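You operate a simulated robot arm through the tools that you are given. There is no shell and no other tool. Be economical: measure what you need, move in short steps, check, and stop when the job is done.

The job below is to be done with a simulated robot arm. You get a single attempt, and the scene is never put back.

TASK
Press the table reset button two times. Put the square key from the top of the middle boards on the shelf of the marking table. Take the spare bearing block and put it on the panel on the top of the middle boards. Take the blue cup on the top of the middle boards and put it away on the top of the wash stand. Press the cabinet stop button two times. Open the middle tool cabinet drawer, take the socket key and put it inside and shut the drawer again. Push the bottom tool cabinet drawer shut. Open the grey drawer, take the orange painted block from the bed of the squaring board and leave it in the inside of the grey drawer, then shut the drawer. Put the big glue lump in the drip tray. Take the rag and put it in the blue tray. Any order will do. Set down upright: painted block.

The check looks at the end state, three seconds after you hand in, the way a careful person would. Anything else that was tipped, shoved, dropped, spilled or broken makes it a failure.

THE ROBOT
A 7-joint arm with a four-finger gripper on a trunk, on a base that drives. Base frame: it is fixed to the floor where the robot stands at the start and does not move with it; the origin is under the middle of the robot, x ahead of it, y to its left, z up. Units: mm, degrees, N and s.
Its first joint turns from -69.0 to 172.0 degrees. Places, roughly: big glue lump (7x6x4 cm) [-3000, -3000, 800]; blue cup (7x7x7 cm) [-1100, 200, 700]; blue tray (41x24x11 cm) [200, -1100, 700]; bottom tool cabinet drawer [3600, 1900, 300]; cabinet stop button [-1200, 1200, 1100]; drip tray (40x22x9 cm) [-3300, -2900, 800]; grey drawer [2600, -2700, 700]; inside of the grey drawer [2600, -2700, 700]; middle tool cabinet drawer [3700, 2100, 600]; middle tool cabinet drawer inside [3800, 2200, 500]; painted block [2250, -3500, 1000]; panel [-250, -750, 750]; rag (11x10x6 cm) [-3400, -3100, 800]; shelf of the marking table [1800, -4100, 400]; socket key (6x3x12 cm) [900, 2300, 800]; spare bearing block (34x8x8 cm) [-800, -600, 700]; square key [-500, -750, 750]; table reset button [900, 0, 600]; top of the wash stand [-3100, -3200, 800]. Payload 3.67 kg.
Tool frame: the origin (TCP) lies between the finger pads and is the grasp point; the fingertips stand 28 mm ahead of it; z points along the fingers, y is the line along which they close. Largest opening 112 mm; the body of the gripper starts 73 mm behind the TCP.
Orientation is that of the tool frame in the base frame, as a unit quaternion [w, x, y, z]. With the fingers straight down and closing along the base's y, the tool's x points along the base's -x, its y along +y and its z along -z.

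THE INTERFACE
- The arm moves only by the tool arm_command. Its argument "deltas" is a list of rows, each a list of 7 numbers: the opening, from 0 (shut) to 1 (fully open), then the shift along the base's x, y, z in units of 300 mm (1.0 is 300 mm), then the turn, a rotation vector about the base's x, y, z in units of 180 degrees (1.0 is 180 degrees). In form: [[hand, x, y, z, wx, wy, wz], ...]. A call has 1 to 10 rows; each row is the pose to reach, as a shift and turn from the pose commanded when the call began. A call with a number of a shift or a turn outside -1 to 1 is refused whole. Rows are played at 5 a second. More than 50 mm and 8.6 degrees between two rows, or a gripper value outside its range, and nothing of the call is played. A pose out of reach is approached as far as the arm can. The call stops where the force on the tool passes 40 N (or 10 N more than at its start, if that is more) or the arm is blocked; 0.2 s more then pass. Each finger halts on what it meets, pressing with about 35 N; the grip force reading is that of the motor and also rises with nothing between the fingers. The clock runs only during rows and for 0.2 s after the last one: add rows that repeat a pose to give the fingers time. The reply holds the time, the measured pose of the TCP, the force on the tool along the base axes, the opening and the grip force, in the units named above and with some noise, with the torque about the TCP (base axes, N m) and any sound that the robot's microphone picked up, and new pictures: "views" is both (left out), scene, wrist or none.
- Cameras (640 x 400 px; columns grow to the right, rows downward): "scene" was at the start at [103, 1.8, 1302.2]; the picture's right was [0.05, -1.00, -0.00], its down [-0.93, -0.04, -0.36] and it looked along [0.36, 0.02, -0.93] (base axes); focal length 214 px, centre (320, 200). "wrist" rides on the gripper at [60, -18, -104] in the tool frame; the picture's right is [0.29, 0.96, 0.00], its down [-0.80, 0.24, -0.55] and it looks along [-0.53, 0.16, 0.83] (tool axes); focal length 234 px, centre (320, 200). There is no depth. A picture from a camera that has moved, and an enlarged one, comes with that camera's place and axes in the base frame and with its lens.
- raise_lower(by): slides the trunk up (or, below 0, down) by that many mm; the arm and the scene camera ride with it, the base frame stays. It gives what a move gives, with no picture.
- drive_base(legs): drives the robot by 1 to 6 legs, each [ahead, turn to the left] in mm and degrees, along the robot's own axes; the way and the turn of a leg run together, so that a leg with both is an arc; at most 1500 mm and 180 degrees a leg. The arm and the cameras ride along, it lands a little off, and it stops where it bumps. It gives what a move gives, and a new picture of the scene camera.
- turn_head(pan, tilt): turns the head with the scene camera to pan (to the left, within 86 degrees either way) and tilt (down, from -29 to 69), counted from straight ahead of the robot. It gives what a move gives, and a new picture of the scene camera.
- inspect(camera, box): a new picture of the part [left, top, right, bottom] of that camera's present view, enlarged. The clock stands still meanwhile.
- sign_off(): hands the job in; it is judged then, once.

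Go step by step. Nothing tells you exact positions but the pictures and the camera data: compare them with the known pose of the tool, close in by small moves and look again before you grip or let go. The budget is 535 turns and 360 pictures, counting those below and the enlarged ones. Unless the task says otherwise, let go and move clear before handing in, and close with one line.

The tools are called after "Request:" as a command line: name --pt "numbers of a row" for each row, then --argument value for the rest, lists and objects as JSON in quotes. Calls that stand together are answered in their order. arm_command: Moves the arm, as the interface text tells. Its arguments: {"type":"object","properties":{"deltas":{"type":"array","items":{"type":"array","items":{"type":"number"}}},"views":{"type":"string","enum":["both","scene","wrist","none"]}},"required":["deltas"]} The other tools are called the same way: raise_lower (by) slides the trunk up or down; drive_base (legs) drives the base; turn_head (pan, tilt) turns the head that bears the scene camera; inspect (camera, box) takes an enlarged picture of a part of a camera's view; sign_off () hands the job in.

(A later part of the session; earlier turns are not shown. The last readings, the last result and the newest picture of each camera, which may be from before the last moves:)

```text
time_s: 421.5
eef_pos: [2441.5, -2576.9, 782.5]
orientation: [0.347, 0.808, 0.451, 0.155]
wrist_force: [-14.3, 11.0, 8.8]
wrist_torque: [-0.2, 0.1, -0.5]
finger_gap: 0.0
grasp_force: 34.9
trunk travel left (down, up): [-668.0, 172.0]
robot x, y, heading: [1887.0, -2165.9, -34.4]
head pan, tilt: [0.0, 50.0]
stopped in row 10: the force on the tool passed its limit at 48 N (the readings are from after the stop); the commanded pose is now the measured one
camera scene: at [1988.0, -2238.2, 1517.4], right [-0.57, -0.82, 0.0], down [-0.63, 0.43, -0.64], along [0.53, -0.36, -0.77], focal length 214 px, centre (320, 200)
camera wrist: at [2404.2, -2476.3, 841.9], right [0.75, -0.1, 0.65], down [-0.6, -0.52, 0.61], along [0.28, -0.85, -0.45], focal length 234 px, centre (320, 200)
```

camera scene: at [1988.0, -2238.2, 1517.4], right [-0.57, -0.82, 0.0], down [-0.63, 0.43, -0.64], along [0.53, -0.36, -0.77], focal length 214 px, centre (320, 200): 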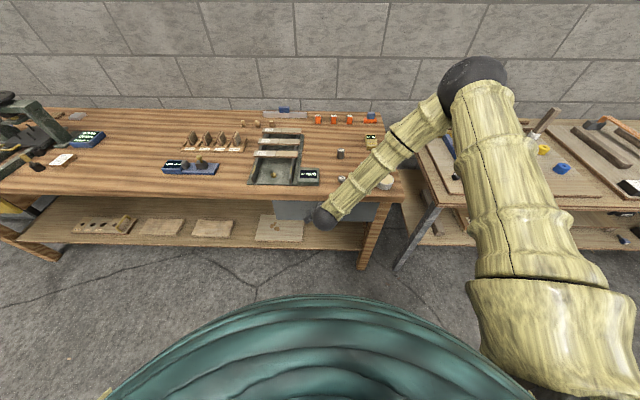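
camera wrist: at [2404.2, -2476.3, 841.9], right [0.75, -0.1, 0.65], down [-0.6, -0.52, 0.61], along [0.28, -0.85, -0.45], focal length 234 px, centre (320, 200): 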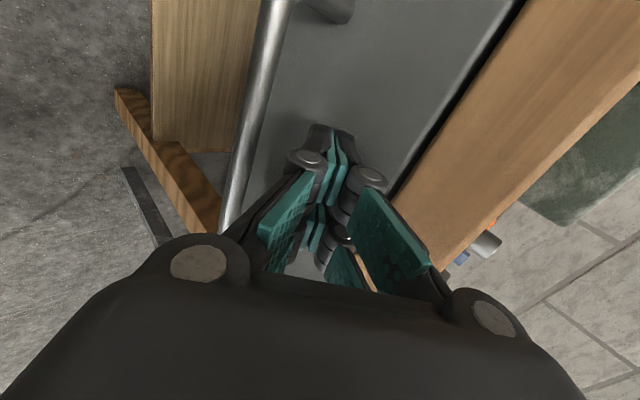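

Drawer is shut. Retract, raise, and look toward the far side of the roller table.

Request:
arm_command --pt "0 -0.08 0.058 0 0 0 0" --pt "0 -0.16 0.117 0 0 0 0" --pt "0 -0.24 0.175 0 0 0 0" --pt "0 -0.32 0.233 0 0 0 0" --pt "0 -0.4 0.29 0.05 0 0 0" --views "wrist"

Request:
raise_lower --by 170

Request:
drive_base --legs '[[0, 85]]'

Request:
turn_head --pan 10 --tilt 20

```text
time_s: 422.7
eef_pos: [2322.0, -2488.8, 798.5]
orientation: [0.348, 0.807, 0.45, 0.155]
wrist_force: [-0.3, 0.6, 0.3]
wrist_torque: [-0.02, -0.02, 0.03]
finger_gap: 0.0
grasp_force: 34.6
trunk travel left (down, up): [-668.0, 172.0]
robot x, y, heading: [1884.3, -2167.0, -34.5]
head pan, tilt: [0.0, 50.0]
camera wrist: at [2285.0, -2388.8, 856.7], right [0.75, -0.1, 0.65], down [-0.6, -0.52, 0.61], along [0.28, -0.85, -0.45], focal length 234 px, centre (320, 200)
```

wrist: 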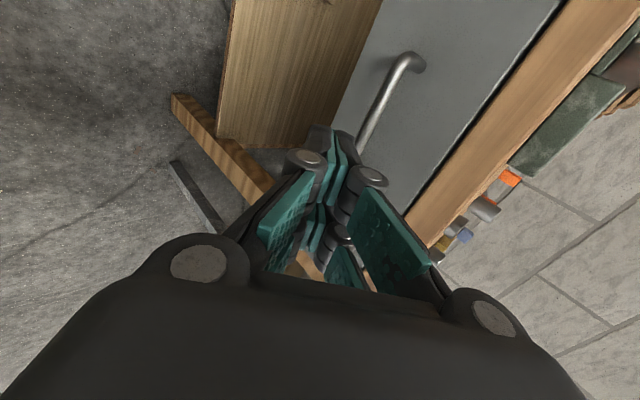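

```text
time_s: 424.6
eef_pos: [2322.7, -2489.9, 967.0]
orientation: [0.348, 0.807, 0.452, 0.156]
wrist_force: [-0.6, -0.5, -0.4]
wrist_torque: [-0.01, 0.02, -0.03]
finger_gap: 0.1
grasp_force: 34.6
trunk travel left (down, up): [-838.0, 2.0]
robot x, y, heading: [1891.5, -2169.5, -34.6]
head pan, tilt: [0.0, 50.0]
```

```text
time_s: 428.7
eef_pos: [2247.8, -1759.9, 968.6]
orientation: [0.15, 0.292, 0.878, 0.349]
wrist_force: [0.9, 0.0, 0.3]
wrist_torque: [-0.01, 0.0, -0.02]
finger_gap: 0.2
grasp_force: 35.1
trunk travel left (down, up): [-838.0, 2.0]
robot x, y, heading: [1884.7, -2163.5, 50.1]
head pan, tilt: [0.0, 50.0]
camera scene: at [1965.7, -2068.3, 1687.1], right [0.77, -0.64, 0.0], down [-0.49, -0.59, -0.64], along [0.41, 0.49, -0.77], focal length 214 px, centre (320, 200)
```

scene: 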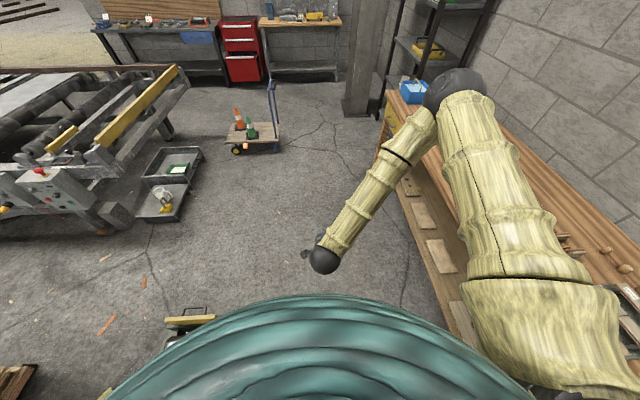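

```text
time_s: 429.6
eef_pos: [2248.6, -1761.0, 968.6]
orientation: [0.152, 0.291, 0.878, 0.349]
wrist_force: [-0.9, -0.1, 0.6]
wrist_torque: [0.01, -0.02, 0.0]
finger_gap: 0.0
grasp_force: 35.4
trunk travel left (down, up): [-838.0, 2.0]
robot x, y, heading: [1885.5, -2164.7, 50.1]
head pan, tilt: [10.0, 20.0]
camera scene: at [1962.7, -2046.8, 1732.6], right [0.87, -0.5, 0.0], down [-0.17, -0.3, -0.94], along [0.47, 0.82, -0.34], focal length 214 px, centre (320, 200)
```

scene: 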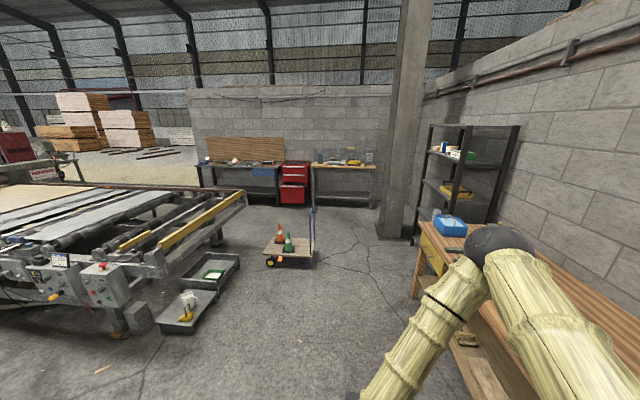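

Clear view: red tool cabinet by the wall, cart with cones, roller table. Tool down, then drive down the right lane to behind the table.

Request:
arm_command --pt "0 0 0 0 -0.031 0.027 0" --pt "0 0 0 0 -0.062 0.055 0" --pt "0 0 0 0 -0.092 0.082 0" --pt "0 0 0 0.03 -0.123 0.109 0" --pt "0 0 0 0.06 -0.154 0.137 0" --pt "0 0 0 0.1 -0.1845 0.164 0" --views "none"

Request:
drive_base --legs '[[0, 2.6], [1250, 0], [1250, 0], [1200, 0]]'

```text
time_s: 431.0
eef_pos: [2247.4, -1761.3, 996.4]
orientation: [0.001, 0.315, 0.949, 0.002]
wrist_force: [-0.1, 0.4, -1.1]
wrist_torque: [0.0, -0.02, -0.02]
finger_gap: 0.0
grasp_force: 35.2
trunk travel left (down, up): [-838.0, 2.0]
robot x, y, heading: [1886.9, -2163.2, 50.2]
head pan, tilt: [10.0, 20.0]
```

```text
time_s: 449.5
eef_pos: [4497.7, 1230.2, 997.7]
orientation: [0.003, 0.303, 0.953, 0.002]
wrist_force: [0.8, 0.5, 0.7]
wrist_torque: [-0.03, -0.01, 0.01]
finger_gap: 0.0
grasp_force: 35.4
trunk travel left (down, up): [-838.0, 2.0]
robot x, y, heading: [4145.7, 817.7, 51.7]
head pan, tilt: [10.0, 20.0]
camera scene: at [4219.2, 938.7, 1732.7], right [0.88, -0.47, 0.0], down [-0.16, -0.3, -0.94], along [0.44, 0.83, -0.34], focal length 214 px, centre (320, 200)
```

scene: 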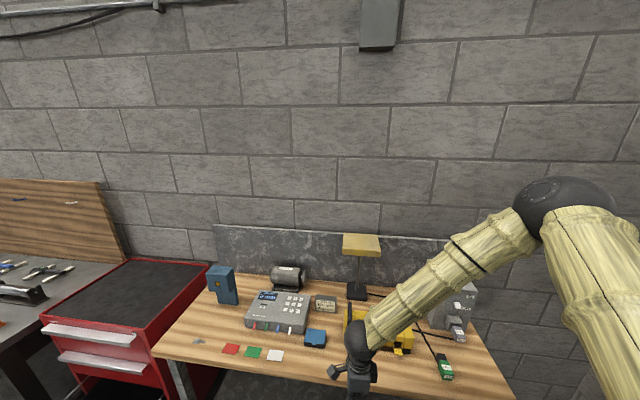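

Request:
turn_head --pan 50 --tilt 40

Request:
inspect --camera "scene" --box '[200, 100, 480, 360]'

```text
time_s: 450.6
eef_pos: [4497.4, 1231.6, 997.9]
orientation: [0.002, 0.303, 0.953, 0.002]
wrist_force: [0.1, -0.4, 0.6]
wrist_torque: [0.02, -0.02, 0.0]
finger_gap: 0.0
grasp_force: 35.4
trunk travel left (down, up): [-838.0, 2.0]
robot x, y, heading: [4147.6, 815.2, 51.6]
head pan, tilt: [50.0, 40.0]
camera scene: at [4157.8, 939.7, 1701.3], right [0.98, 0.2, 0.0], down [0.13, -0.63, -0.77], along [-0.16, 0.75, -0.64], focal length 214 px, centre (320, 200)
```

scene: 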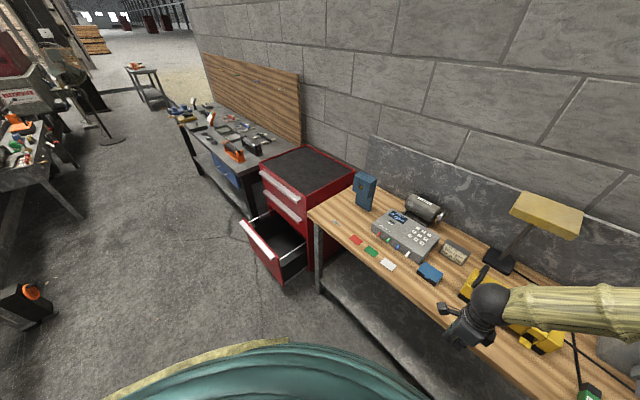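

```text
1.54 times, centred on (340, 230) of scene
camera zoom: at [4157.8, 939.7, 1701.3], right [0.98, 0.2, 0.0], down [0.13, -0.63, -0.77], along [-0.16, 0.75, -0.64], focal length 330 px, centre (289, 154)
```

zoom: 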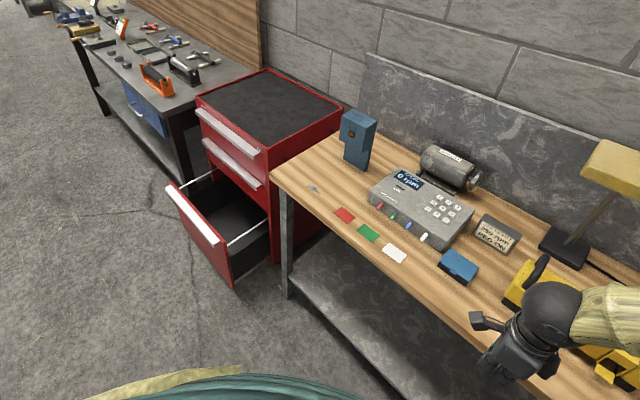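

The bottom drawer is open ~230 mm; cabinet front at m≈3800. Drive to stand in front of the cabinet, facing it.

Request:
drive_base --legs '[[0, 103.5], [1120, 0], [0, -101]]'

Request:
turn_head --pan 0 --tilt 40

```text
time_s: 464.9
eef_pos: [3459.8, 1721.3, 997.7]
orientation: [0.002, 0.289, 0.957, 0.002]
wrist_force: [1.0, 0.0, 0.3]
wrist_torque: [0.0, -0.02, -0.01]
finger_gap: 0.0
grasp_force: 34.5
trunk travel left (down, up): [-838.0, 2.0]
robot x, y, heading: [3119.8, 1295.8, 53.3]
head pan, tilt: [50.0, 40.0]
camera scene: at [3129.4, 1418.7, 1701.3], right [0.97, 0.23, 0.0], down [0.15, -0.63, -0.77], along [-0.18, 0.75, -0.64], focal length 214 px, centre (320, 200)
```

scene: 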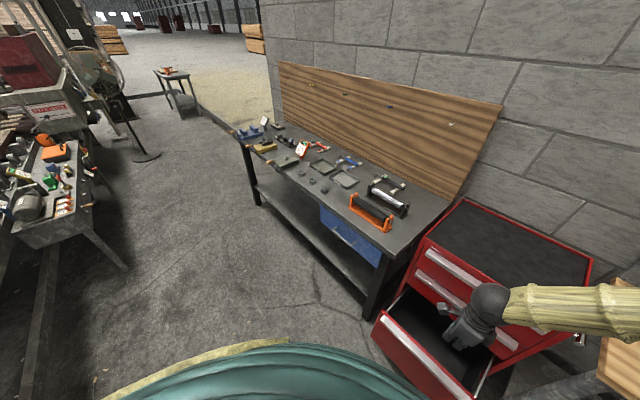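

```text
time_s: 466.1
eef_pos: [3459.4, 1719.9, 997.3]
orientation: [0.002, 0.29, 0.957, 0.002]
wrist_force: [0.4, 0.2, 0.1]
wrist_torque: [-0.02, -0.05, 0.01]
finger_gap: 0.0
grasp_force: 34.5
trunk travel left (down, up): [-838.0, 2.0]
robot x, y, heading: [3123.2, 1297.5, 53.4]
head pan, tilt: [0.0, 40.0]
camera scene: at [3199.6, 1404.5, 1701.3], right [0.8, -0.6, 0.0], down [-0.38, -0.52, -0.77], along [0.46, 0.62, -0.64], focal length 214 px, centre (320, 200)
```

scene: 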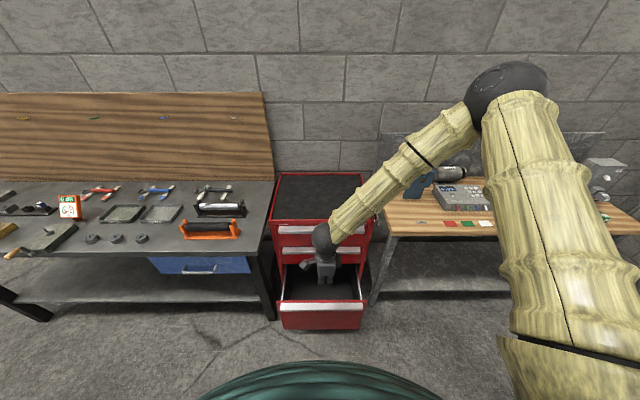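

Facing the cabinet. Bottom drawer's front strip at about (3535,1841,455). Turn the tool to horizontal.

Request:
arm_command --pt "0 0.01 0.03 0 0.0382 -0.0278 0" --pt "0 0.02 0.06 0 0.0764 -0.0555 0" --pt "0 0.03 0.09 0 0.1146 -0.0833 0" --pt "0 0.04 0.12 0 0.1528 -0.111 0" --pt "0 0.05 0.15 0 0.191 -0.1388 0" --pt "0 0.06 0.18 0 0.2292 -0.1666 0" --pt "0 0.07 0.21 0 0.2674 -0.1943 0" --pt "0 0.08 0.24 0 0.3056 -0.2221 0" --pt "0 0.09 0.26 0 0.3438 -0.2498 0" --pt "0 0.097 0.263 0 0.382 -0.2776 0" --views "none"

Request:
raise_lower --by -400

Request:
inspect --camera "wrist" --box '[0, 0, 640, 400]'

Request:
inspect --camera "scene" --box '[0, 0, 640, 400]'

```text
time_s: 468.3
eef_pos: [3489.8, 1798.9, 995.7]
orientation: [0.223, 0.214, 0.703, 0.64]
wrist_force: [-0.5, -0.3, -0.5]
wrist_torque: [-0.02, -0.01, -0.01]
finger_gap: 0.0
grasp_force: 34.7
trunk travel left (down, up): [-838.0, 2.0]
robot x, y, heading: [3122.5, 1293.6, 53.7]
head pan, tilt: [0.0, 40.0]
```

```text
time_s: 472.1
eef_pos: [3488.4, 1799.1, 597.1]
orientation: [0.224, 0.214, 0.703, 0.64]
wrist_force: [0.2, -0.2, 0.6]
wrist_torque: [0.02, -0.04, -0.04]
finger_gap: 0.0
grasp_force: 35.1
trunk travel left (down, up): [-438.0, 402.0]
robot x, y, heading: [3121.3, 1295.3, 53.5]
head pan, tilt: [0.0, 40.0]
```

```text
1.00 times, centred on (320, 200) of wrist (not enlarged: the box is as wide or as high as the picture)
camera zoom: at [3378.8, 1749.1, 585.3], right [-0.22, 0.26, 0.94], down [0.32, -0.89, 0.32], along [0.92, 0.37, 0.11], focal length 234 px, centre (320, 200)
```

zoom: 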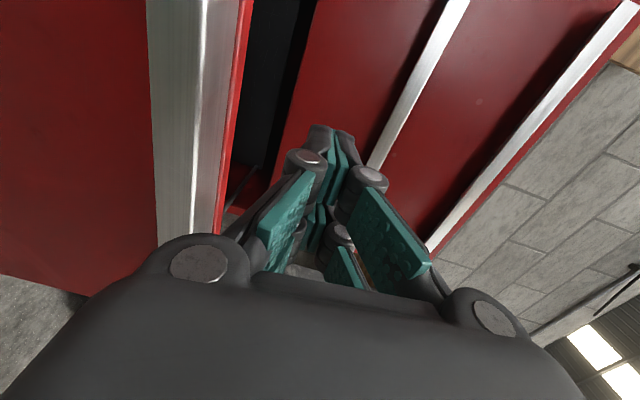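

```text
1.00 times, centred on (320, 200) of scene (not enlarged: the box is as wide or as high as the picture)
camera zoom: at [3199.4, 1404.4, 1301.3], right [0.8, -0.6, 0.0], down [-0.38, -0.52, -0.77], along [0.46, 0.61, -0.64], focal length 214 px, centre (320, 200)
```

zoom: 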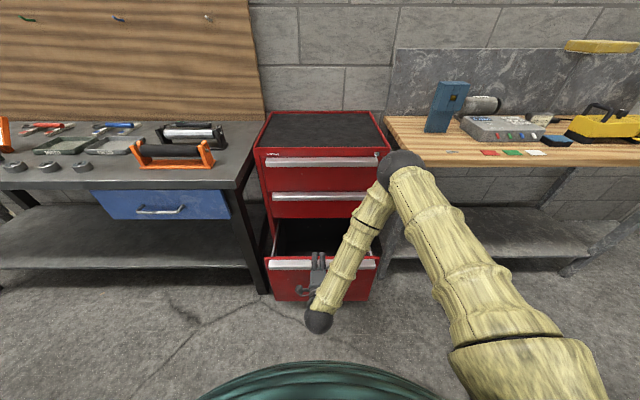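

Move back 25 mm, lower to the bottom drawer face (z≈400).

Request:
arm_command --pt "0 -0.03 -0.04 0 0 0 0" --pt "0 -0.05 -0.068 0 0 0 0" --views "none"

Request:
raise_lower --by -200

Request:
inspect --camera "wrist" --box '[0, 0, 640, 400]'

```text
time_s: 472.8
eef_pos: [3474.2, 1779.3, 596.6]
orientation: [0.225, 0.213, 0.704, 0.64]
wrist_force: [0.5, -0.6, 0.1]
wrist_torque: [0.02, 0.01, 0.0]
finger_gap: 0.1
grasp_force: 35.1
trunk travel left (down, up): [-438.0, 402.0]
robot x, y, heading: [3121.8, 1296.3, 53.5]
head pan, tilt: [0.0, 40.0]
```

```text
time_s: 474.9
eef_pos: [3475.2, 1778.5, 397.1]
orientation: [0.223, 0.214, 0.703, 0.64]
wrist_force: [-0.6, -0.8, 0.5]
wrist_torque: [-0.01, -0.01, 0.04]
finger_gap: 0.0
grasp_force: 35.0
trunk travel left (down, up): [-238.0, 602.0]
robot x, y, heading: [3120.3, 1295.2, 53.4]
head pan, tilt: [0.0, 40.0]
```

```text
1.00 times, centred on (320, 200) of wrist (not enlarged: the box is as wide or as high as the picture)
camera zoom: at [3364.4, 1729.2, 385.6], right [-0.22, 0.26, 0.94], down [0.32, -0.89, 0.32], along [0.92, 0.37, 0.11], focal length 234 px, centre (320, 200)
```

zoom: 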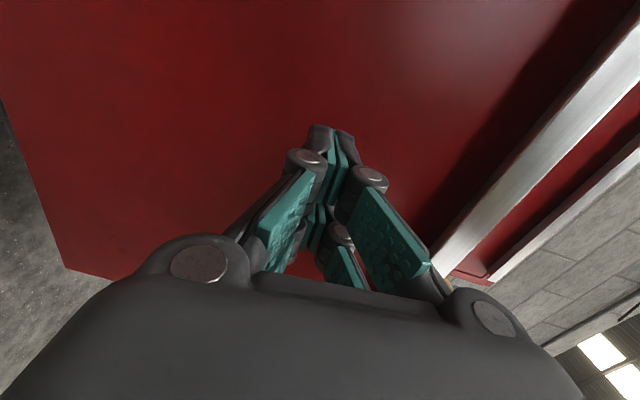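

Request:
arm_command --pt "0 0.0294 0.0405 0 0 0 0" --pt "0 0.0588 0.081 0 0 0 0" --pt "0 0.0882 0.1215 0 0 0 0" --pt "0 0.1176 0.162 0 0 0 0" --pt "0 0.147 0.2025 0 0 0 0" --pt "0 0.1764 0.243 0 0 0 0" --pt "0 0.2058 0.2835 0 0 0 0" --pt "0 0.2352 0.324 0 0 0 0" --pt "0 0.2646 0.3645 0 0 0 0" --pt "0 0.294 0.405 0 0 0 0" --views "none"

Request:
arm_command --pt "0 0.0294 0.0405 0 0 0 0" --pt "0 0.0588 0.081 0 0 0 0" --pt "0 0.0882 0.1215 0 0 0 0" --pt "0 0.1176 0.162 0 0 0 0" --pt "0 0.147 0.2025 0 0 0 0" --pt "0 0.1764 0.243 0 0 0 0" --pt "0 0.2058 0.2835 0 0 0 0" --pt "0 0.2352 0.324 0 0 0 0" --pt "0 0.2646 0.3645 0 0 0 0" --pt "0 0.294 0.405 0 0 0 0" --views "both"

```text
time_s: 477.1
eef_pos: [3563.6, 1900.9, 397.1]
orientation: [0.224, 0.213, 0.703, 0.64]
wrist_force: [-0.4, 0.1, 0.7]
wrist_torque: [-0.01, 0.0, 0.02]
finger_gap: 0.1
grasp_force: 35.6
trunk travel left (down, up): [-238.0, 602.0]
robot x, y, heading: [3121.3, 1296.6, 53.6]
head pan, tilt: [0.0, 40.0]
```

```text
time_s: 479.2
eef_pos: [3640.5, 2006.3, 396.6]
orientation: [0.223, 0.215, 0.703, 0.64]
wrist_force: [-4.7, -10.1, 4.9]
wrist_torque: [0.13, -0.18, -0.21]
finger_gap: 0.2
grasp_force: 35.2
trunk travel left (down, up): [-238.0, 602.0]
robot x, y, heading: [3122.1, 1298.0, 53.1]
head pan, tilt: [0.0, 40.0]
stopped in row 10: the force on the tool passed its limit at 63 N (the readings are from after the stop); the commanded pose is now the measured one
camera scene: at [3199.1, 1403.7, 1101.5], right [0.8, -0.6, 0.0], down [-0.38, -0.52, -0.77], along [0.46, 0.61, -0.64], focal length 214 px, centre (320, 200)
camera wrist: at [3530.7, 1956.6, 386.2], right [-0.22, 0.25, 0.94], down [0.32, -0.89, 0.32], along [0.92, 0.37, 0.11], focal length 234 px, centre (320, 200)
```

scene: 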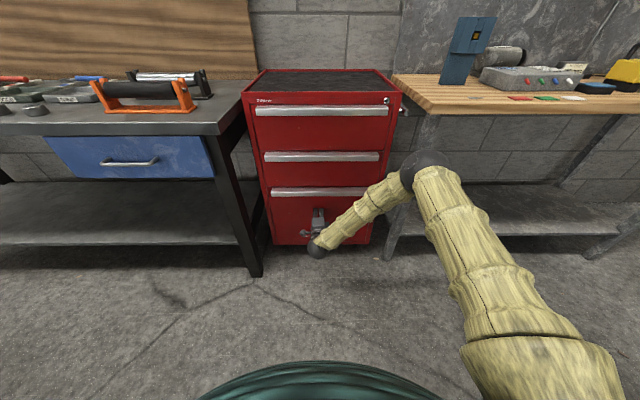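
wrist: 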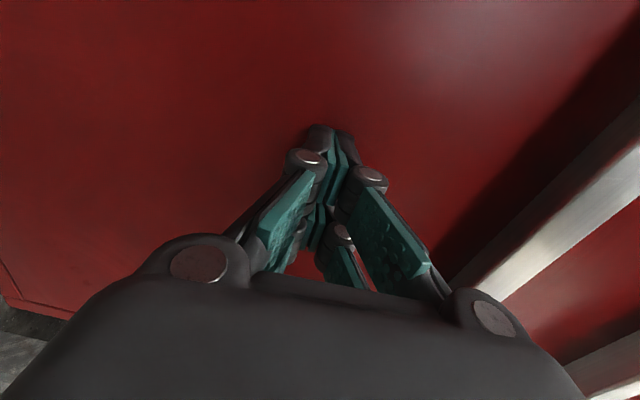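

Bottom drawer is shut. Back off and raise to the middle drawer's handle strip to look at its shape.

Request:
arm_command --pt "0 -0.06 -0.08 0 0 0 0" --pt "0 -0.12 -0.16 0 0 0 0" --pt "0 -0.18 -0.24 0 0 0 0" --pt "0 -0.24 -0.32 0 0 0 0" --views "none"

Request:
raise_lower --by 270

Request:
inspect --camera "wrist" --box '[0, 0, 640, 400]'

Request:
inspect --camera "scene" --box '[230, 100, 430, 300]'

```text
time_s: 480.2
eef_pos: [3568.0, 1906.9, 395.3]
orientation: [0.223, 0.214, 0.704, 0.64]
wrist_force: [-0.2, 0.1, 0.4]
wrist_torque: [-0.02, 0.02, -0.02]
finger_gap: 0.0
grasp_force: 34.9
trunk travel left (down, up): [-238.0, 602.0]
robot x, y, heading: [3121.5, 1298.4, 53.4]
head pan, tilt: [0.0, 40.0]
```

```text
time_s: 482.9
eef_pos: [3569.0, 1907.1, 665.1]
orientation: [0.223, 0.215, 0.704, 0.639]
wrist_force: [0.5, -0.2, -0.9]
wrist_torque: [-0.03, 0.0, 0.01]
finger_gap: 0.0
grasp_force: 35.6
trunk travel left (down, up): [-508.0, 332.0]
robot x, y, heading: [3123.7, 1296.4, 53.7]
head pan, tilt: [0.0, 40.0]
```

```text
1.00 times, centred on (320, 200) of wrist (not enlarged: the box is as wide or as high as the picture)
camera zoom: at [3457.6, 1857.9, 654.8], right [-0.22, 0.26, 0.94], down [0.32, -0.89, 0.32], along [0.92, 0.37, 0.11], focal length 234 px, centre (320, 200)
```

zoom: 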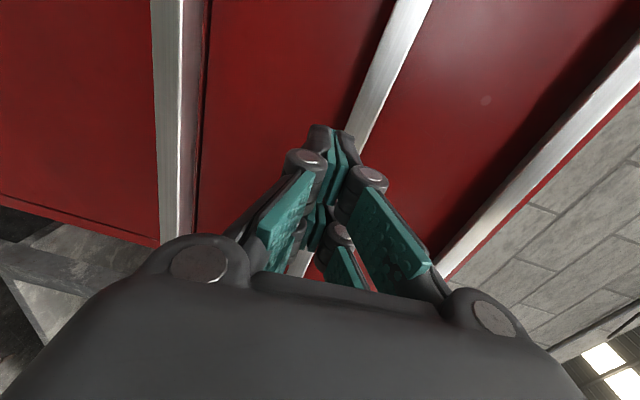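

```text
2.00 times, centred on (330, 200) of scene
camera zoom: at [3199.7, 1404.5, 1371.2], right [0.8, -0.6, 0.0], down [-0.38, -0.52, -0.77], along [0.46, 0.61, -0.64], focal length 429 px, centre (300, 200)
```

zoom: 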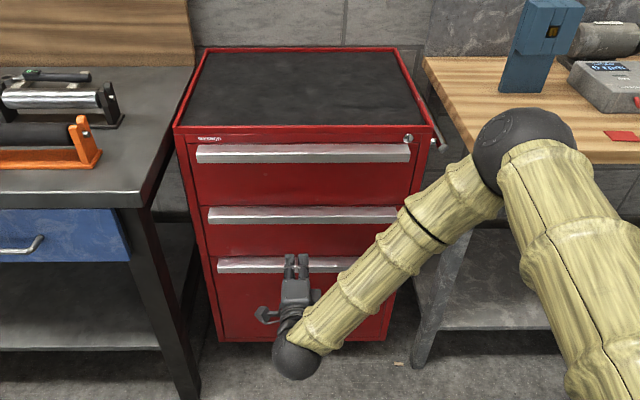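

Strip handle centre at z≈695. Raise, open 50 mm, approach and clamp it.

Request:
raise_lower --by 32

Request:
arm_command --pt "0.5 0.03 0.04 0 0 0 0" --pt "0.5 0.07 0.1 0 0 0 0" --pt "0.5 0.11 0.15 0 0 0 0" --pt "0.5 0.15 0.206 0 0 0 0" --views "both"

```text
time_s: 483.7
eef_pos: [3567.8, 1908.0, 698.0]
orientation: [0.223, 0.214, 0.704, 0.639]
wrist_force: [-0.1, -0.9, -0.2]
wrist_torque: [0.01, -0.05, 0.02]
finger_gap: 0.0
grasp_force: 34.9
trunk travel left (down, up): [-540.0, 300.0]
robot x, y, heading: [3120.4, 1296.0, 53.5]
head pan, tilt: [0.0, 40.0]
```

```text
time_s: 484.7
eef_pos: [3611.8, 1968.8, 697.2]
orientation: [0.223, 0.215, 0.704, 0.639]
wrist_force: [0.1, 0.2, 0.7]
wrist_torque: [0.0, -0.01, -0.01]
finger_gap: 56.1
grasp_force: 0.0
trunk travel left (down, up): [-540.0, 300.0]
robot x, y, heading: [3123.4, 1296.4, 53.2]
head pan, tilt: [0.0, 40.0]
camera scene: at [3199.6, 1404.5, 1403.3], right [0.8, -0.6, 0.0], down [-0.38, -0.52, -0.77], along [0.46, 0.61, -0.64], focal length 214 px, centre (320, 200)
camera wrist: at [3502.9, 1919.5, 687.1], right [-0.22, 0.26, 0.94], down [0.32, -0.89, 0.32], along [0.92, 0.37, 0.11], focal length 234 px, centre (320, 200)
```

scene: 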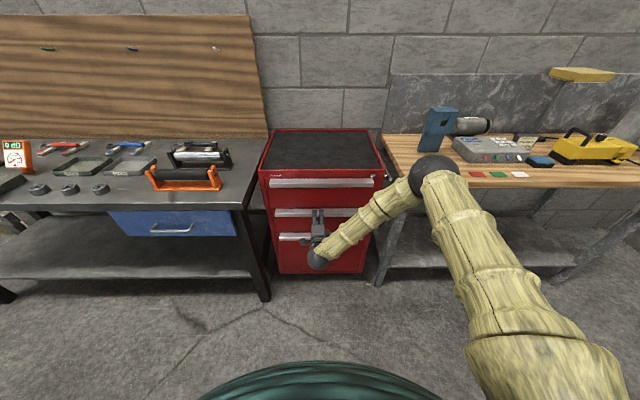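
wrist: 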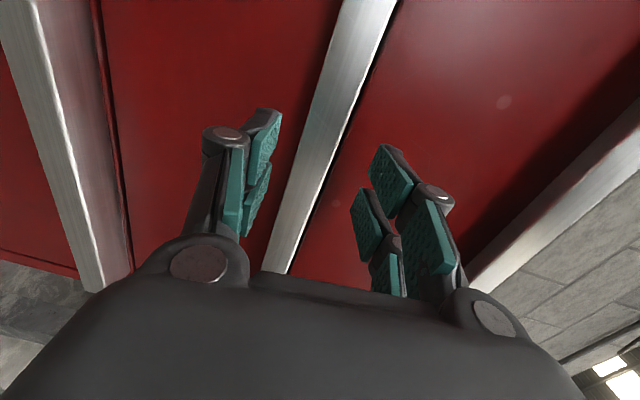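

Request:
arm_command --pt "0.5 0.0196 0.027 0 0 0 0" --pt "0.5 0.039 0.054 0 0 0 0" --pt "0.5 0.0588 0.081 0 0 0 0" --pt "0.5 0.0686 0.0945 0 0 0 0" --views "wrist"

```text
time_s: 485.7
eef_pos: [3634.0, 1998.6, 697.4]
orientation: [0.223, 0.215, 0.704, 0.639]
wrist_force: [0.8, -0.8, 0.9]
wrist_torque: [0.0, -0.02, -0.02]
finger_gap: 56.3
grasp_force: 0.0
trunk travel left (down, up): [-540.0, 300.0]
robot x, y, heading: [3121.1, 1295.6, 53.5]
head pan, tilt: [0.0, 40.0]
camera wrist: at [3523.3, 1948.1, 686.2], right [-0.22, 0.26, 0.94], down [0.32, -0.89, 0.32], along [0.92, 0.37, 0.11], focal length 234 px, centre (320, 200)
```

wrist: 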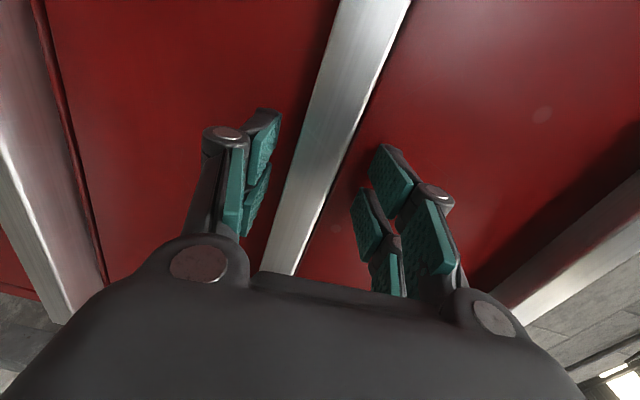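

Request:
arm_command --pt "0.5 0.01 0.0135 0 0 0 0" --pt "0.3 0.01 0.0135 0 0 0 0" --pt "0.1 0.01 0.0135 0 0 0 0" --pt "0 0.01 0.0135 0 0 0 0" --views "wrist"

```text
time_s: 486.7
eef_pos: [3635.5, 2000.1, 693.1]
orientation: [0.222, 0.215, 0.706, 0.637]
wrist_force: [-7.2, -7.6, -38.7]
wrist_torque: [2.02, 1.54, -0.14]
finger_gap: 27.3
grasp_force: 45.0
trunk travel left (down, up): [-540.0, 300.0]
robot x, y, heading: [3123.2, 1292.4, 53.5]
head pan, tilt: [0.0, 40.0]
camera wrist: at [3525.6, 1950.9, 682.5], right [-0.21, 0.26, 0.94], down [0.33, -0.89, 0.32], along [0.92, 0.37, 0.1], focal length 234 px, centre (320, 200)
```

wrist: 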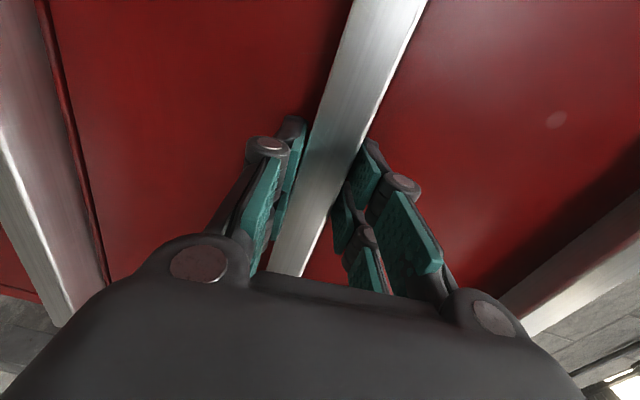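

Clamped (27 mm). Relieve vertical load, then pull.

Request:
arm_command --pt "0 0 0 -0.01 0 0 0" --pt "0 0 0 -0.014 0 0 0" --views "none"

Request:
arm_command --pt "0 -0.015 -0.02 0 0 0 0" --pt "0 -0.03 -0.04 0 0 0 0" --pt "0 -0.05 -0.068 0 0 0 0" --pt "0 -0.07 -0.096 0 0 0 0" --pt "0 -0.09 -0.124 0 0 0 0" --pt "0 -0.11 -0.152 0 0 0 0" --pt "0 -0.13 -0.18 0 0 0 0" --pt "0 -0.15 -0.207 0 0 0 0" --views "wrist"

```text
time_s: 487.3
eef_pos: [3634.7, 2001.3, 692.8]
orientation: [0.222, 0.213, 0.705, 0.639]
wrist_force: [-20.0, -32.4, -29.8]
wrist_torque: [1.89, 1.47, -0.65]
finger_gap: 27.1
grasp_force: 45.2
trunk travel left (down, up): [-540.0, 300.0]
robot x, y, heading: [3120.3, 1292.8, 52.9]
head pan, tilt: [0.0, 40.0]
```

```text
time_s: 489.1
eef_pos: [3590.9, 1941.1, 693.3]
orientation: [0.222, 0.214, 0.706, 0.638]
wrist_force: [-2.4, -0.9, -32.2]
wrist_torque: [1.91, 1.51, -0.68]
finger_gap: 27.0
grasp_force: 45.1
trunk travel left (down, up): [-540.0, 300.0]
robot x, y, heading: [3119.4, 1296.2, 53.4]
head pan, tilt: [0.0, 40.0]
camera wrist: at [3481.8, 1891.0, 682.0], right [-0.22, 0.26, 0.94], down [0.32, -0.89, 0.32], along [0.92, 0.37, 0.11], focal length 234 px, centre (320, 200)
```

wrist: 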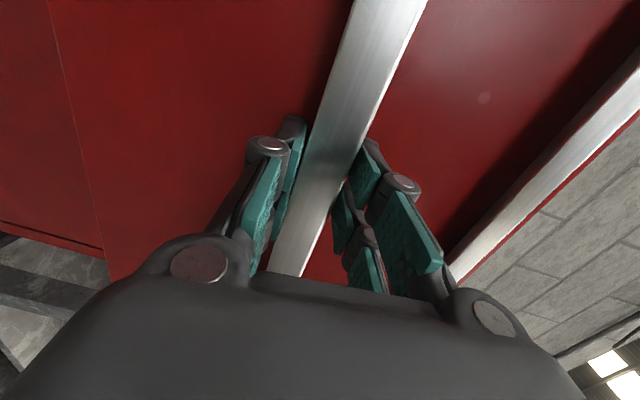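

Drawer is coming out. Pull on.

Request:
arm_command --pt "0 -0.025 -0.034 0 0 0 0" --pt "0 -0.05 -0.068 0 0 0 0" --pt "0 -0.075 -0.102 0 0 0 0" --pt "0 -0.1 -0.136 0 0 0 0" --pt "0 -0.125 -0.17 0 0 0 0" --pt "0 -0.15 -0.204 0 0 0 0" --pt "0 -0.175 -0.238 0 0 0 0" --pt "0 -0.2 -0.272 0 0 0 0" --pt "0 -0.225 -0.306 0 0 0 0" --pt "0 -0.25 -0.34 0 0 0 0" --views "scene"

```text
time_s: 491.3
eef_pos: [3516.0, 1836.5, 692.2]
orientation: [0.223, 0.215, 0.703, 0.641]
wrist_force: [1.1, -2.1, -4.1]
wrist_torque: [2.25, 1.27, -0.35]
finger_gap: 27.1
grasp_force: 44.8
trunk travel left (down, up): [-540.0, 300.0]
robot x, y, heading: [3120.8, 1298.5, 53.5]
head pan, tilt: [0.0, 40.0]
camera scene: at [3200.1, 1404.4, 1403.5], right [0.8, -0.6, 0.0], down [-0.38, -0.52, -0.77], along [0.46, 0.61, -0.64], focal length 214 px, centre (320, 200)
```

scene: 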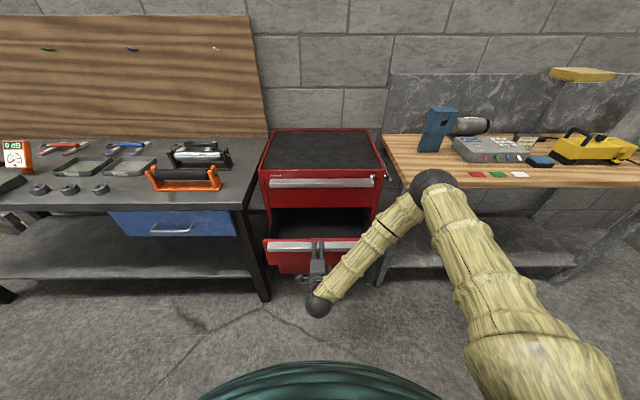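

Request:
arm_command --pt "0 -0.025 -0.034 0 0 0 0" --pt "0 -0.05 -0.068 0 0 0 0" --pt "0 -0.075 -0.102 0 0 0 0" --pt "0 -0.1 -0.136 0 0 0 0" --pt "0 -0.125 -0.17 0 0 0 0" --pt "0 -0.125 -0.17 0 0 0 0" --pt "0.4 -0.125 -0.17 0 0 0 0" --pt "0.5 -0.125 -0.17 0 0 0 0" --pt "0.5 -0.15 -0.2 0 0 0 0" --views "wrist"

```text
time_s: 493.3
eef_pos: [3470.8, 1778.4, 695.4]
orientation: [0.223, 0.214, 0.705, 0.639]
wrist_force: [0.5, 0.5, -0.4]
wrist_torque: [-0.03, 0.02, 0.01]
finger_gap: 55.9
grasp_force: 0.1
trunk travel left (down, up): [-540.0, 300.0]
robot x, y, heading: [3117.5, 1297.3, 53.6]
head pan, tilt: [0.0, 40.0]
camera wrist: at [3361.0, 1728.0, 684.0], right [-0.22, 0.26, 0.94], down [0.32, -0.89, 0.32], along [0.92, 0.37, 0.11], focal length 234 px, centre (320, 200)
```

wrist: 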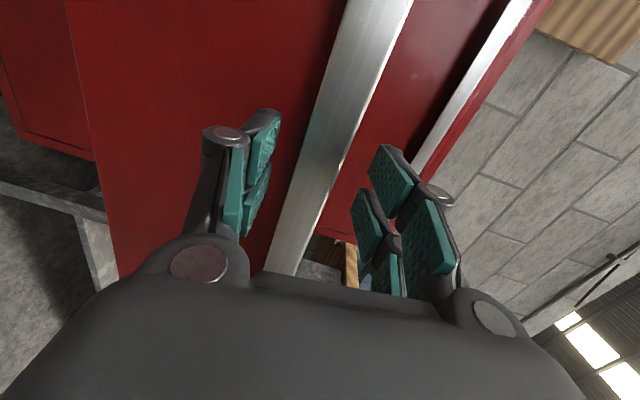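

Back the base off 70 mm, raise the trunk, point the tool down, and head for the socket key.

Request:
drive_base --legs '[[-70, 0]]'

Request:
raise_lower --by 295

Request:
arm_command --pt "0.5 0 0 0 -0.0382 0.0278 0" --pt "0.5 0 0 0 -0.0764 0.0555 0" --pt "0.5 0 0 0 -0.1146 0.0833 0" --pt "0.5 0 0 0 -0.1528 0.111 0" --pt "0.5 0 0 0 -0.191 0.1388 0" --pt "0.5 0 0 0 -0.2292 0.1666 0" --pt "0.5 0 0 0 -0.2674 0.1943 0" --pt "0.5 0 0 0 -0.3056 0.2221 0" --pt "0.5 0 0 0 -0.3438 0.2498 0" --pt "0.5 0 0 0 -0.382 0.2776 0" --views "none"

```text
time_s: 494.3
eef_pos: [3427.7, 1721.3, 695.9]
orientation: [0.224, 0.214, 0.704, 0.639]
wrist_force: [-0.4, -0.1, 0.8]
wrist_torque: [-0.01, 0.03, -0.01]
finger_gap: 55.9
grasp_force: 0.0
trunk travel left (down, up): [-540.0, 300.0]
robot x, y, heading: [3079.2, 1241.5, 53.6]
head pan, tilt: [0.0, 40.0]
camera scene: at [3156.3, 1346.2, 1403.5], right [0.8, -0.6, 0.0], down [-0.38, -0.52, -0.77], along [0.46, 0.62, -0.64], focal length 214 px, centre (320, 200)
```

scene: 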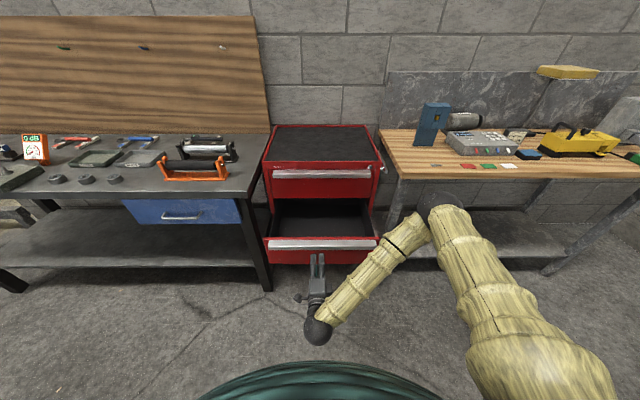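

```text
time_s: 497.3
eef_pos: [3427.0, 1722.5, 989.1]
orientation: [0.223, 0.214, 0.704, 0.64]
wrist_force: [-0.8, -1.5, 0.7]
wrist_torque: [0.01, -0.03, 0.01]
finger_gap: 55.7
grasp_force: 0.1
trunk travel left (down, up): [-835.0, 5.0]
robot x, y, heading: [3077.7, 1241.0, 53.3]
head pan, tilt: [0.0, 40.0]
```

```text
time_s: 499.5
eef_pos: [3427.2, 1721.6, 991.2]
orientation: [0.0, 0.29, 0.957, 0.002]
wrist_force: [-0.2, 0.2, 0.3]
wrist_torque: [0.04, 0.02, 0.02]
finger_gap: 55.9
grasp_force: 0.0
trunk travel left (down, up): [-835.0, 5.0]
robot x, y, heading: [3081.3, 1241.0, 53.4]
head pan, tilt: [0.0, 40.0]
```

Request:
drive_base --legs '[[0, 89], [1400, 0]]'

Request:
turn_head --pan 30 --tilt 35

```text
time_s: 510.4
eef_pos: [1388.9, 2358.7, 989.7]
orientation: [0.0, -0.503, 0.864, 0.002]
wrist_force: [0.1, -0.4, -0.2]
wrist_torque: [-0.03, -0.03, -0.02]
finger_gap: 55.8
grasp_force: 0.1
trunk travel left (down, up): [-835.0, 5.0]
robot x, y, heading: [1892.3, 2043.1, 147.3]
head pan, tilt: [0.0, 40.0]
camera scene: at [1777.3, 2119.1, 1698.3], right [0.54, 0.84, 0.0], down [0.54, -0.35, -0.77], along [-0.65, 0.41, -0.64], focal length 214 px, centre (320, 200)
```

scene: 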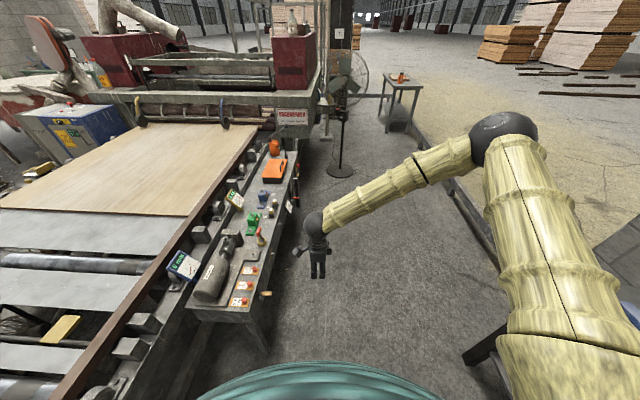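

```text
time_s: 511.4
eef_pos: [1389.5, 2360.0, 991.0]
orientation: [0.0, -0.503, 0.864, 0.001]
wrist_force: [0.2, 1.5, 0.1]
wrist_torque: [0.0, -0.01, -0.01]
finger_gap: 55.8
grasp_force: 0.1
trunk travel left (down, up): [-835.0, 5.0]
robot x, y, heading: [1895.5, 2044.7, 147.8]
head pan, tilt: [30.0, 35.0]
camera scene: at [1761.2, 2077.3, 1705.8], right [0.04, 1.0, 0.0], down [0.57, -0.03, -0.82], along [-0.82, 0.04, -0.57], focal length 214 px, centre (320, 200)
```

scene: 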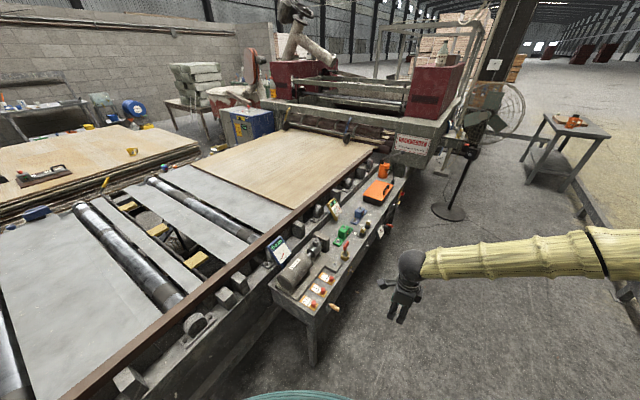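

Request:
inspect --camera "scene" --box '[250, 140, 430, 330]'

Request:
inspect --camera "scene" --box '[310, 190, 400, 260]'

```text
2.11 times, centred on (340, 235) of scene
camera zoom: at [1761.2, 2077.3, 1705.8], right [0.04, 1.0, 0.0], down [0.57, -0.03, -0.82], along [-0.82, 0.04, -0.57], focal length 452 px, centre (278, 126)
```

zoom: 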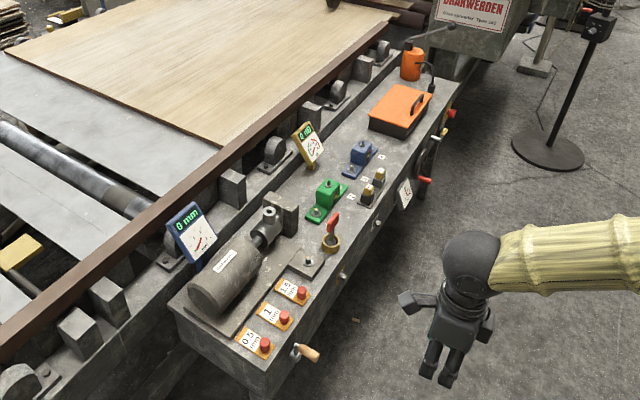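

```text
5.71 times, centred on (355, 225) of scene
camera zoom: at [1761.2, 2077.3, 1705.8], right [0.04, 1.0, 0.0], down [0.57, -0.03, -0.82], along [-0.82, 0.04, -0.57], focal length 1226 px, centre (120, 57)
```

zoom: 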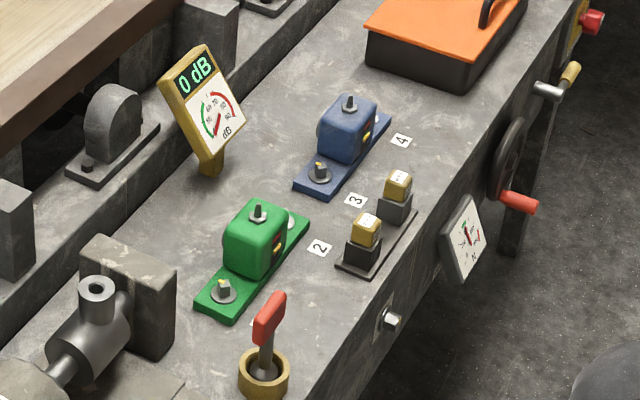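

The red-handled key standing in the brass ring near (966,2256) is the 6x3x12 cm socket key. Reposition in front of it.

Request:
arm_command --pt "0.5 0.08 -0.05 0.05 0 0 0" --pt "0.5 0.16 -0.1 0.1 0 0 0" --pt "0.5 0.23 -0.14 0.18 0 0 0" --views "none"

Request:
drive_base --legs '[[0, -18.5], [925, 0], [0, 104.5]]'

Request:
turn_head --pan 0 --tilt 50

```text
time_s: 512.2
eef_pos: [1462.6, 2315.2, 1044.4]
orientation: [0.0, -0.503, 0.864, 0.002]
wrist_force: [0.1, -0.1, 0.4]
wrist_torque: [0.01, 0.03, -0.01]
finger_gap: 55.8
grasp_force: 0.0
trunk travel left (down, up): [-835.0, 5.0]
robot x, y, heading: [1892.0, 2043.7, 147.3]
head pan, tilt: [30.0, 35.0]
```

```text
time_s: 522.5
eef_pos: [1028.3, 2342.3, 1044.9]
orientation: [0.002, 0.961, -0.277, -0.001]
wrist_force: [0.5, -0.5, -0.1]
wrist_torque: [0.0, -0.03, -0.02]
finger_gap: 55.8
grasp_force: 0.1
trunk travel left (down, up): [-835.0, 5.0]
robot x, y, heading: [1317.5, 2758.7, -125.1]
head pan, tilt: [30.0, 35.0]
camera scene: at [1278.0, 2633.2, 1705.8], right [-1.0, 0.09, 0.0], down [0.05, 0.57, -0.82], along [-0.07, -0.82, -0.57], focal length 214 px, centre (320, 200)
```

scene: 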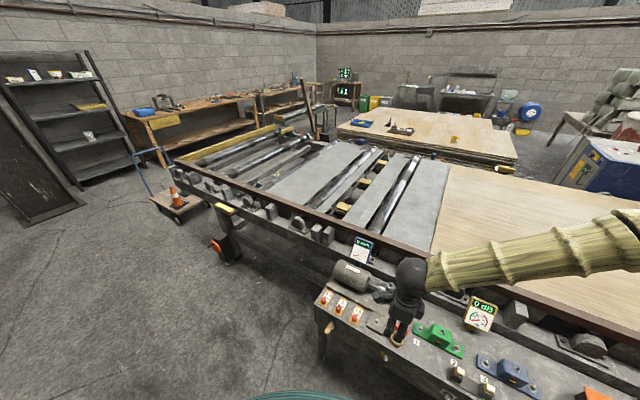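

```text
time_s: 523.4
eef_pos: [1029.7, 2341.6, 1045.0]
orientation: [0.002, 0.961, -0.277, -0.001]
wrist_force: [1.2, -0.3, -0.6]
wrist_torque: [-0.01, -0.05, 0.01]
finger_gap: 56.1
grasp_force: 0.1
trunk travel left (down, up): [-835.0, 5.0]
robot x, y, heading: [1314.6, 2759.3, -124.9]
head pan, tilt: [0.0, 50.0]
camera scene: at [1241.5, 2657.9, 1684.1], right [-0.82, 0.57, 0.0], down [0.44, 0.63, -0.64], along [-0.37, -0.53, -0.77], focal length 214 px, centre (320, 200)
```

scene: 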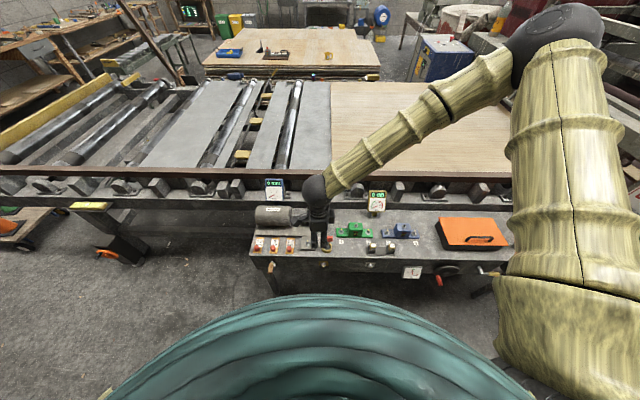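

Request:
inspect --camera "wrist" --box '[0, 0, 640, 400]'

Request:
inspect --camera "scene" --box '[250, 190, 430, 290]'

```text
1.00 times, centred on (320, 200) of wrist (not enlarged: the box is as wide or as high as the picture)
camera zoom: at [1089.7, 2325.7, 1148.5], right [-0.26, -0.96, 0.0], down [-0.8, 0.22, 0.56], along [-0.54, 0.14, -0.83], focal length 234 px, centre (320, 200)
```

zoom: 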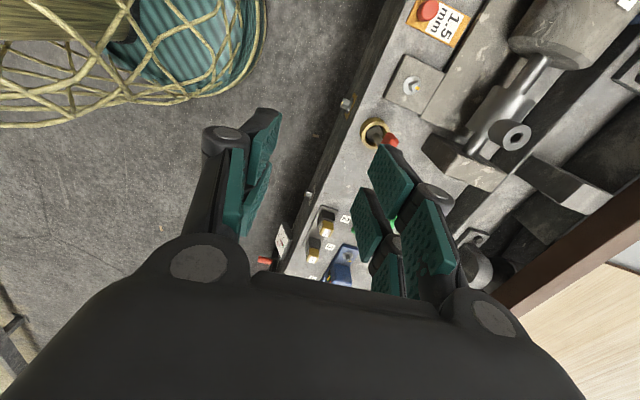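

```text
3.56 times, centred on (340, 240) of scene
camera zoom: at [1241.5, 2657.9, 1684.1], right [-0.82, 0.57, 0.0], down [0.44, 0.63, -0.64], along [-0.37, -0.53, -0.77], focal length 763 px, centre (249, 58)
```

zoom: 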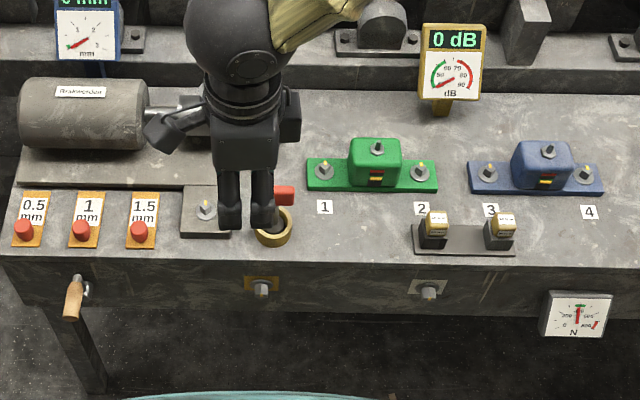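

Request:
arm_command --pt "0.6 0.09 0.12 0 0 0 0" --pt "0.6 0.17 0.23 0.05 0 0 0" --views "none"

Request:
inspect --camera "scene" --box '[285, 200, 375, 265]'

Request:
inspect --camera "wrist" --box '[320, 40, 520, 180]'

```text
time_s: 524.0
eef_pos: [1080.7, 2411.9, 1059.7]
orientation: [0.002, 0.961, -0.277, -0.001]
wrist_force: [0.0, -0.5, -0.2]
wrist_torque: [-0.04, 0.02, -0.03]
finger_gap: 67.1
grasp_force: 0.0
trunk travel left (down, up): [-835.0, 5.0]
robot x, y, heading: [1316.5, 2762.5, -124.7]
head pan, tilt: [0.0, 50.0]
```

```text
6.15 times, centred on (330, 232) of scene
camera zoom: at [1243.0, 2658.4, 1684.2], right [-0.82, 0.57, 0.0], down [0.44, 0.63, -0.64], along [-0.37, -0.53, -0.77], focal length 1320 px, centre (258, 0)
```

zoom: 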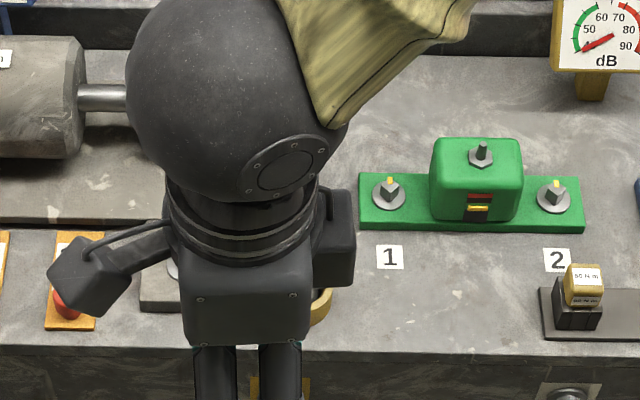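

```text
2.86 times, centred on (420, 110) of wrist
camera zoom: at [1141.7, 2395.7, 1164.6], right [-0.27, -0.96, 0.0], down [-0.8, 0.22, 0.56], along [-0.54, 0.14, -0.83], focal length 669 px, centre (34, 457)
```

zoom: 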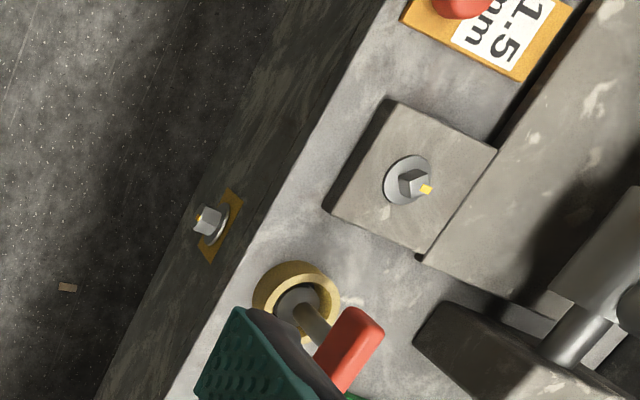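

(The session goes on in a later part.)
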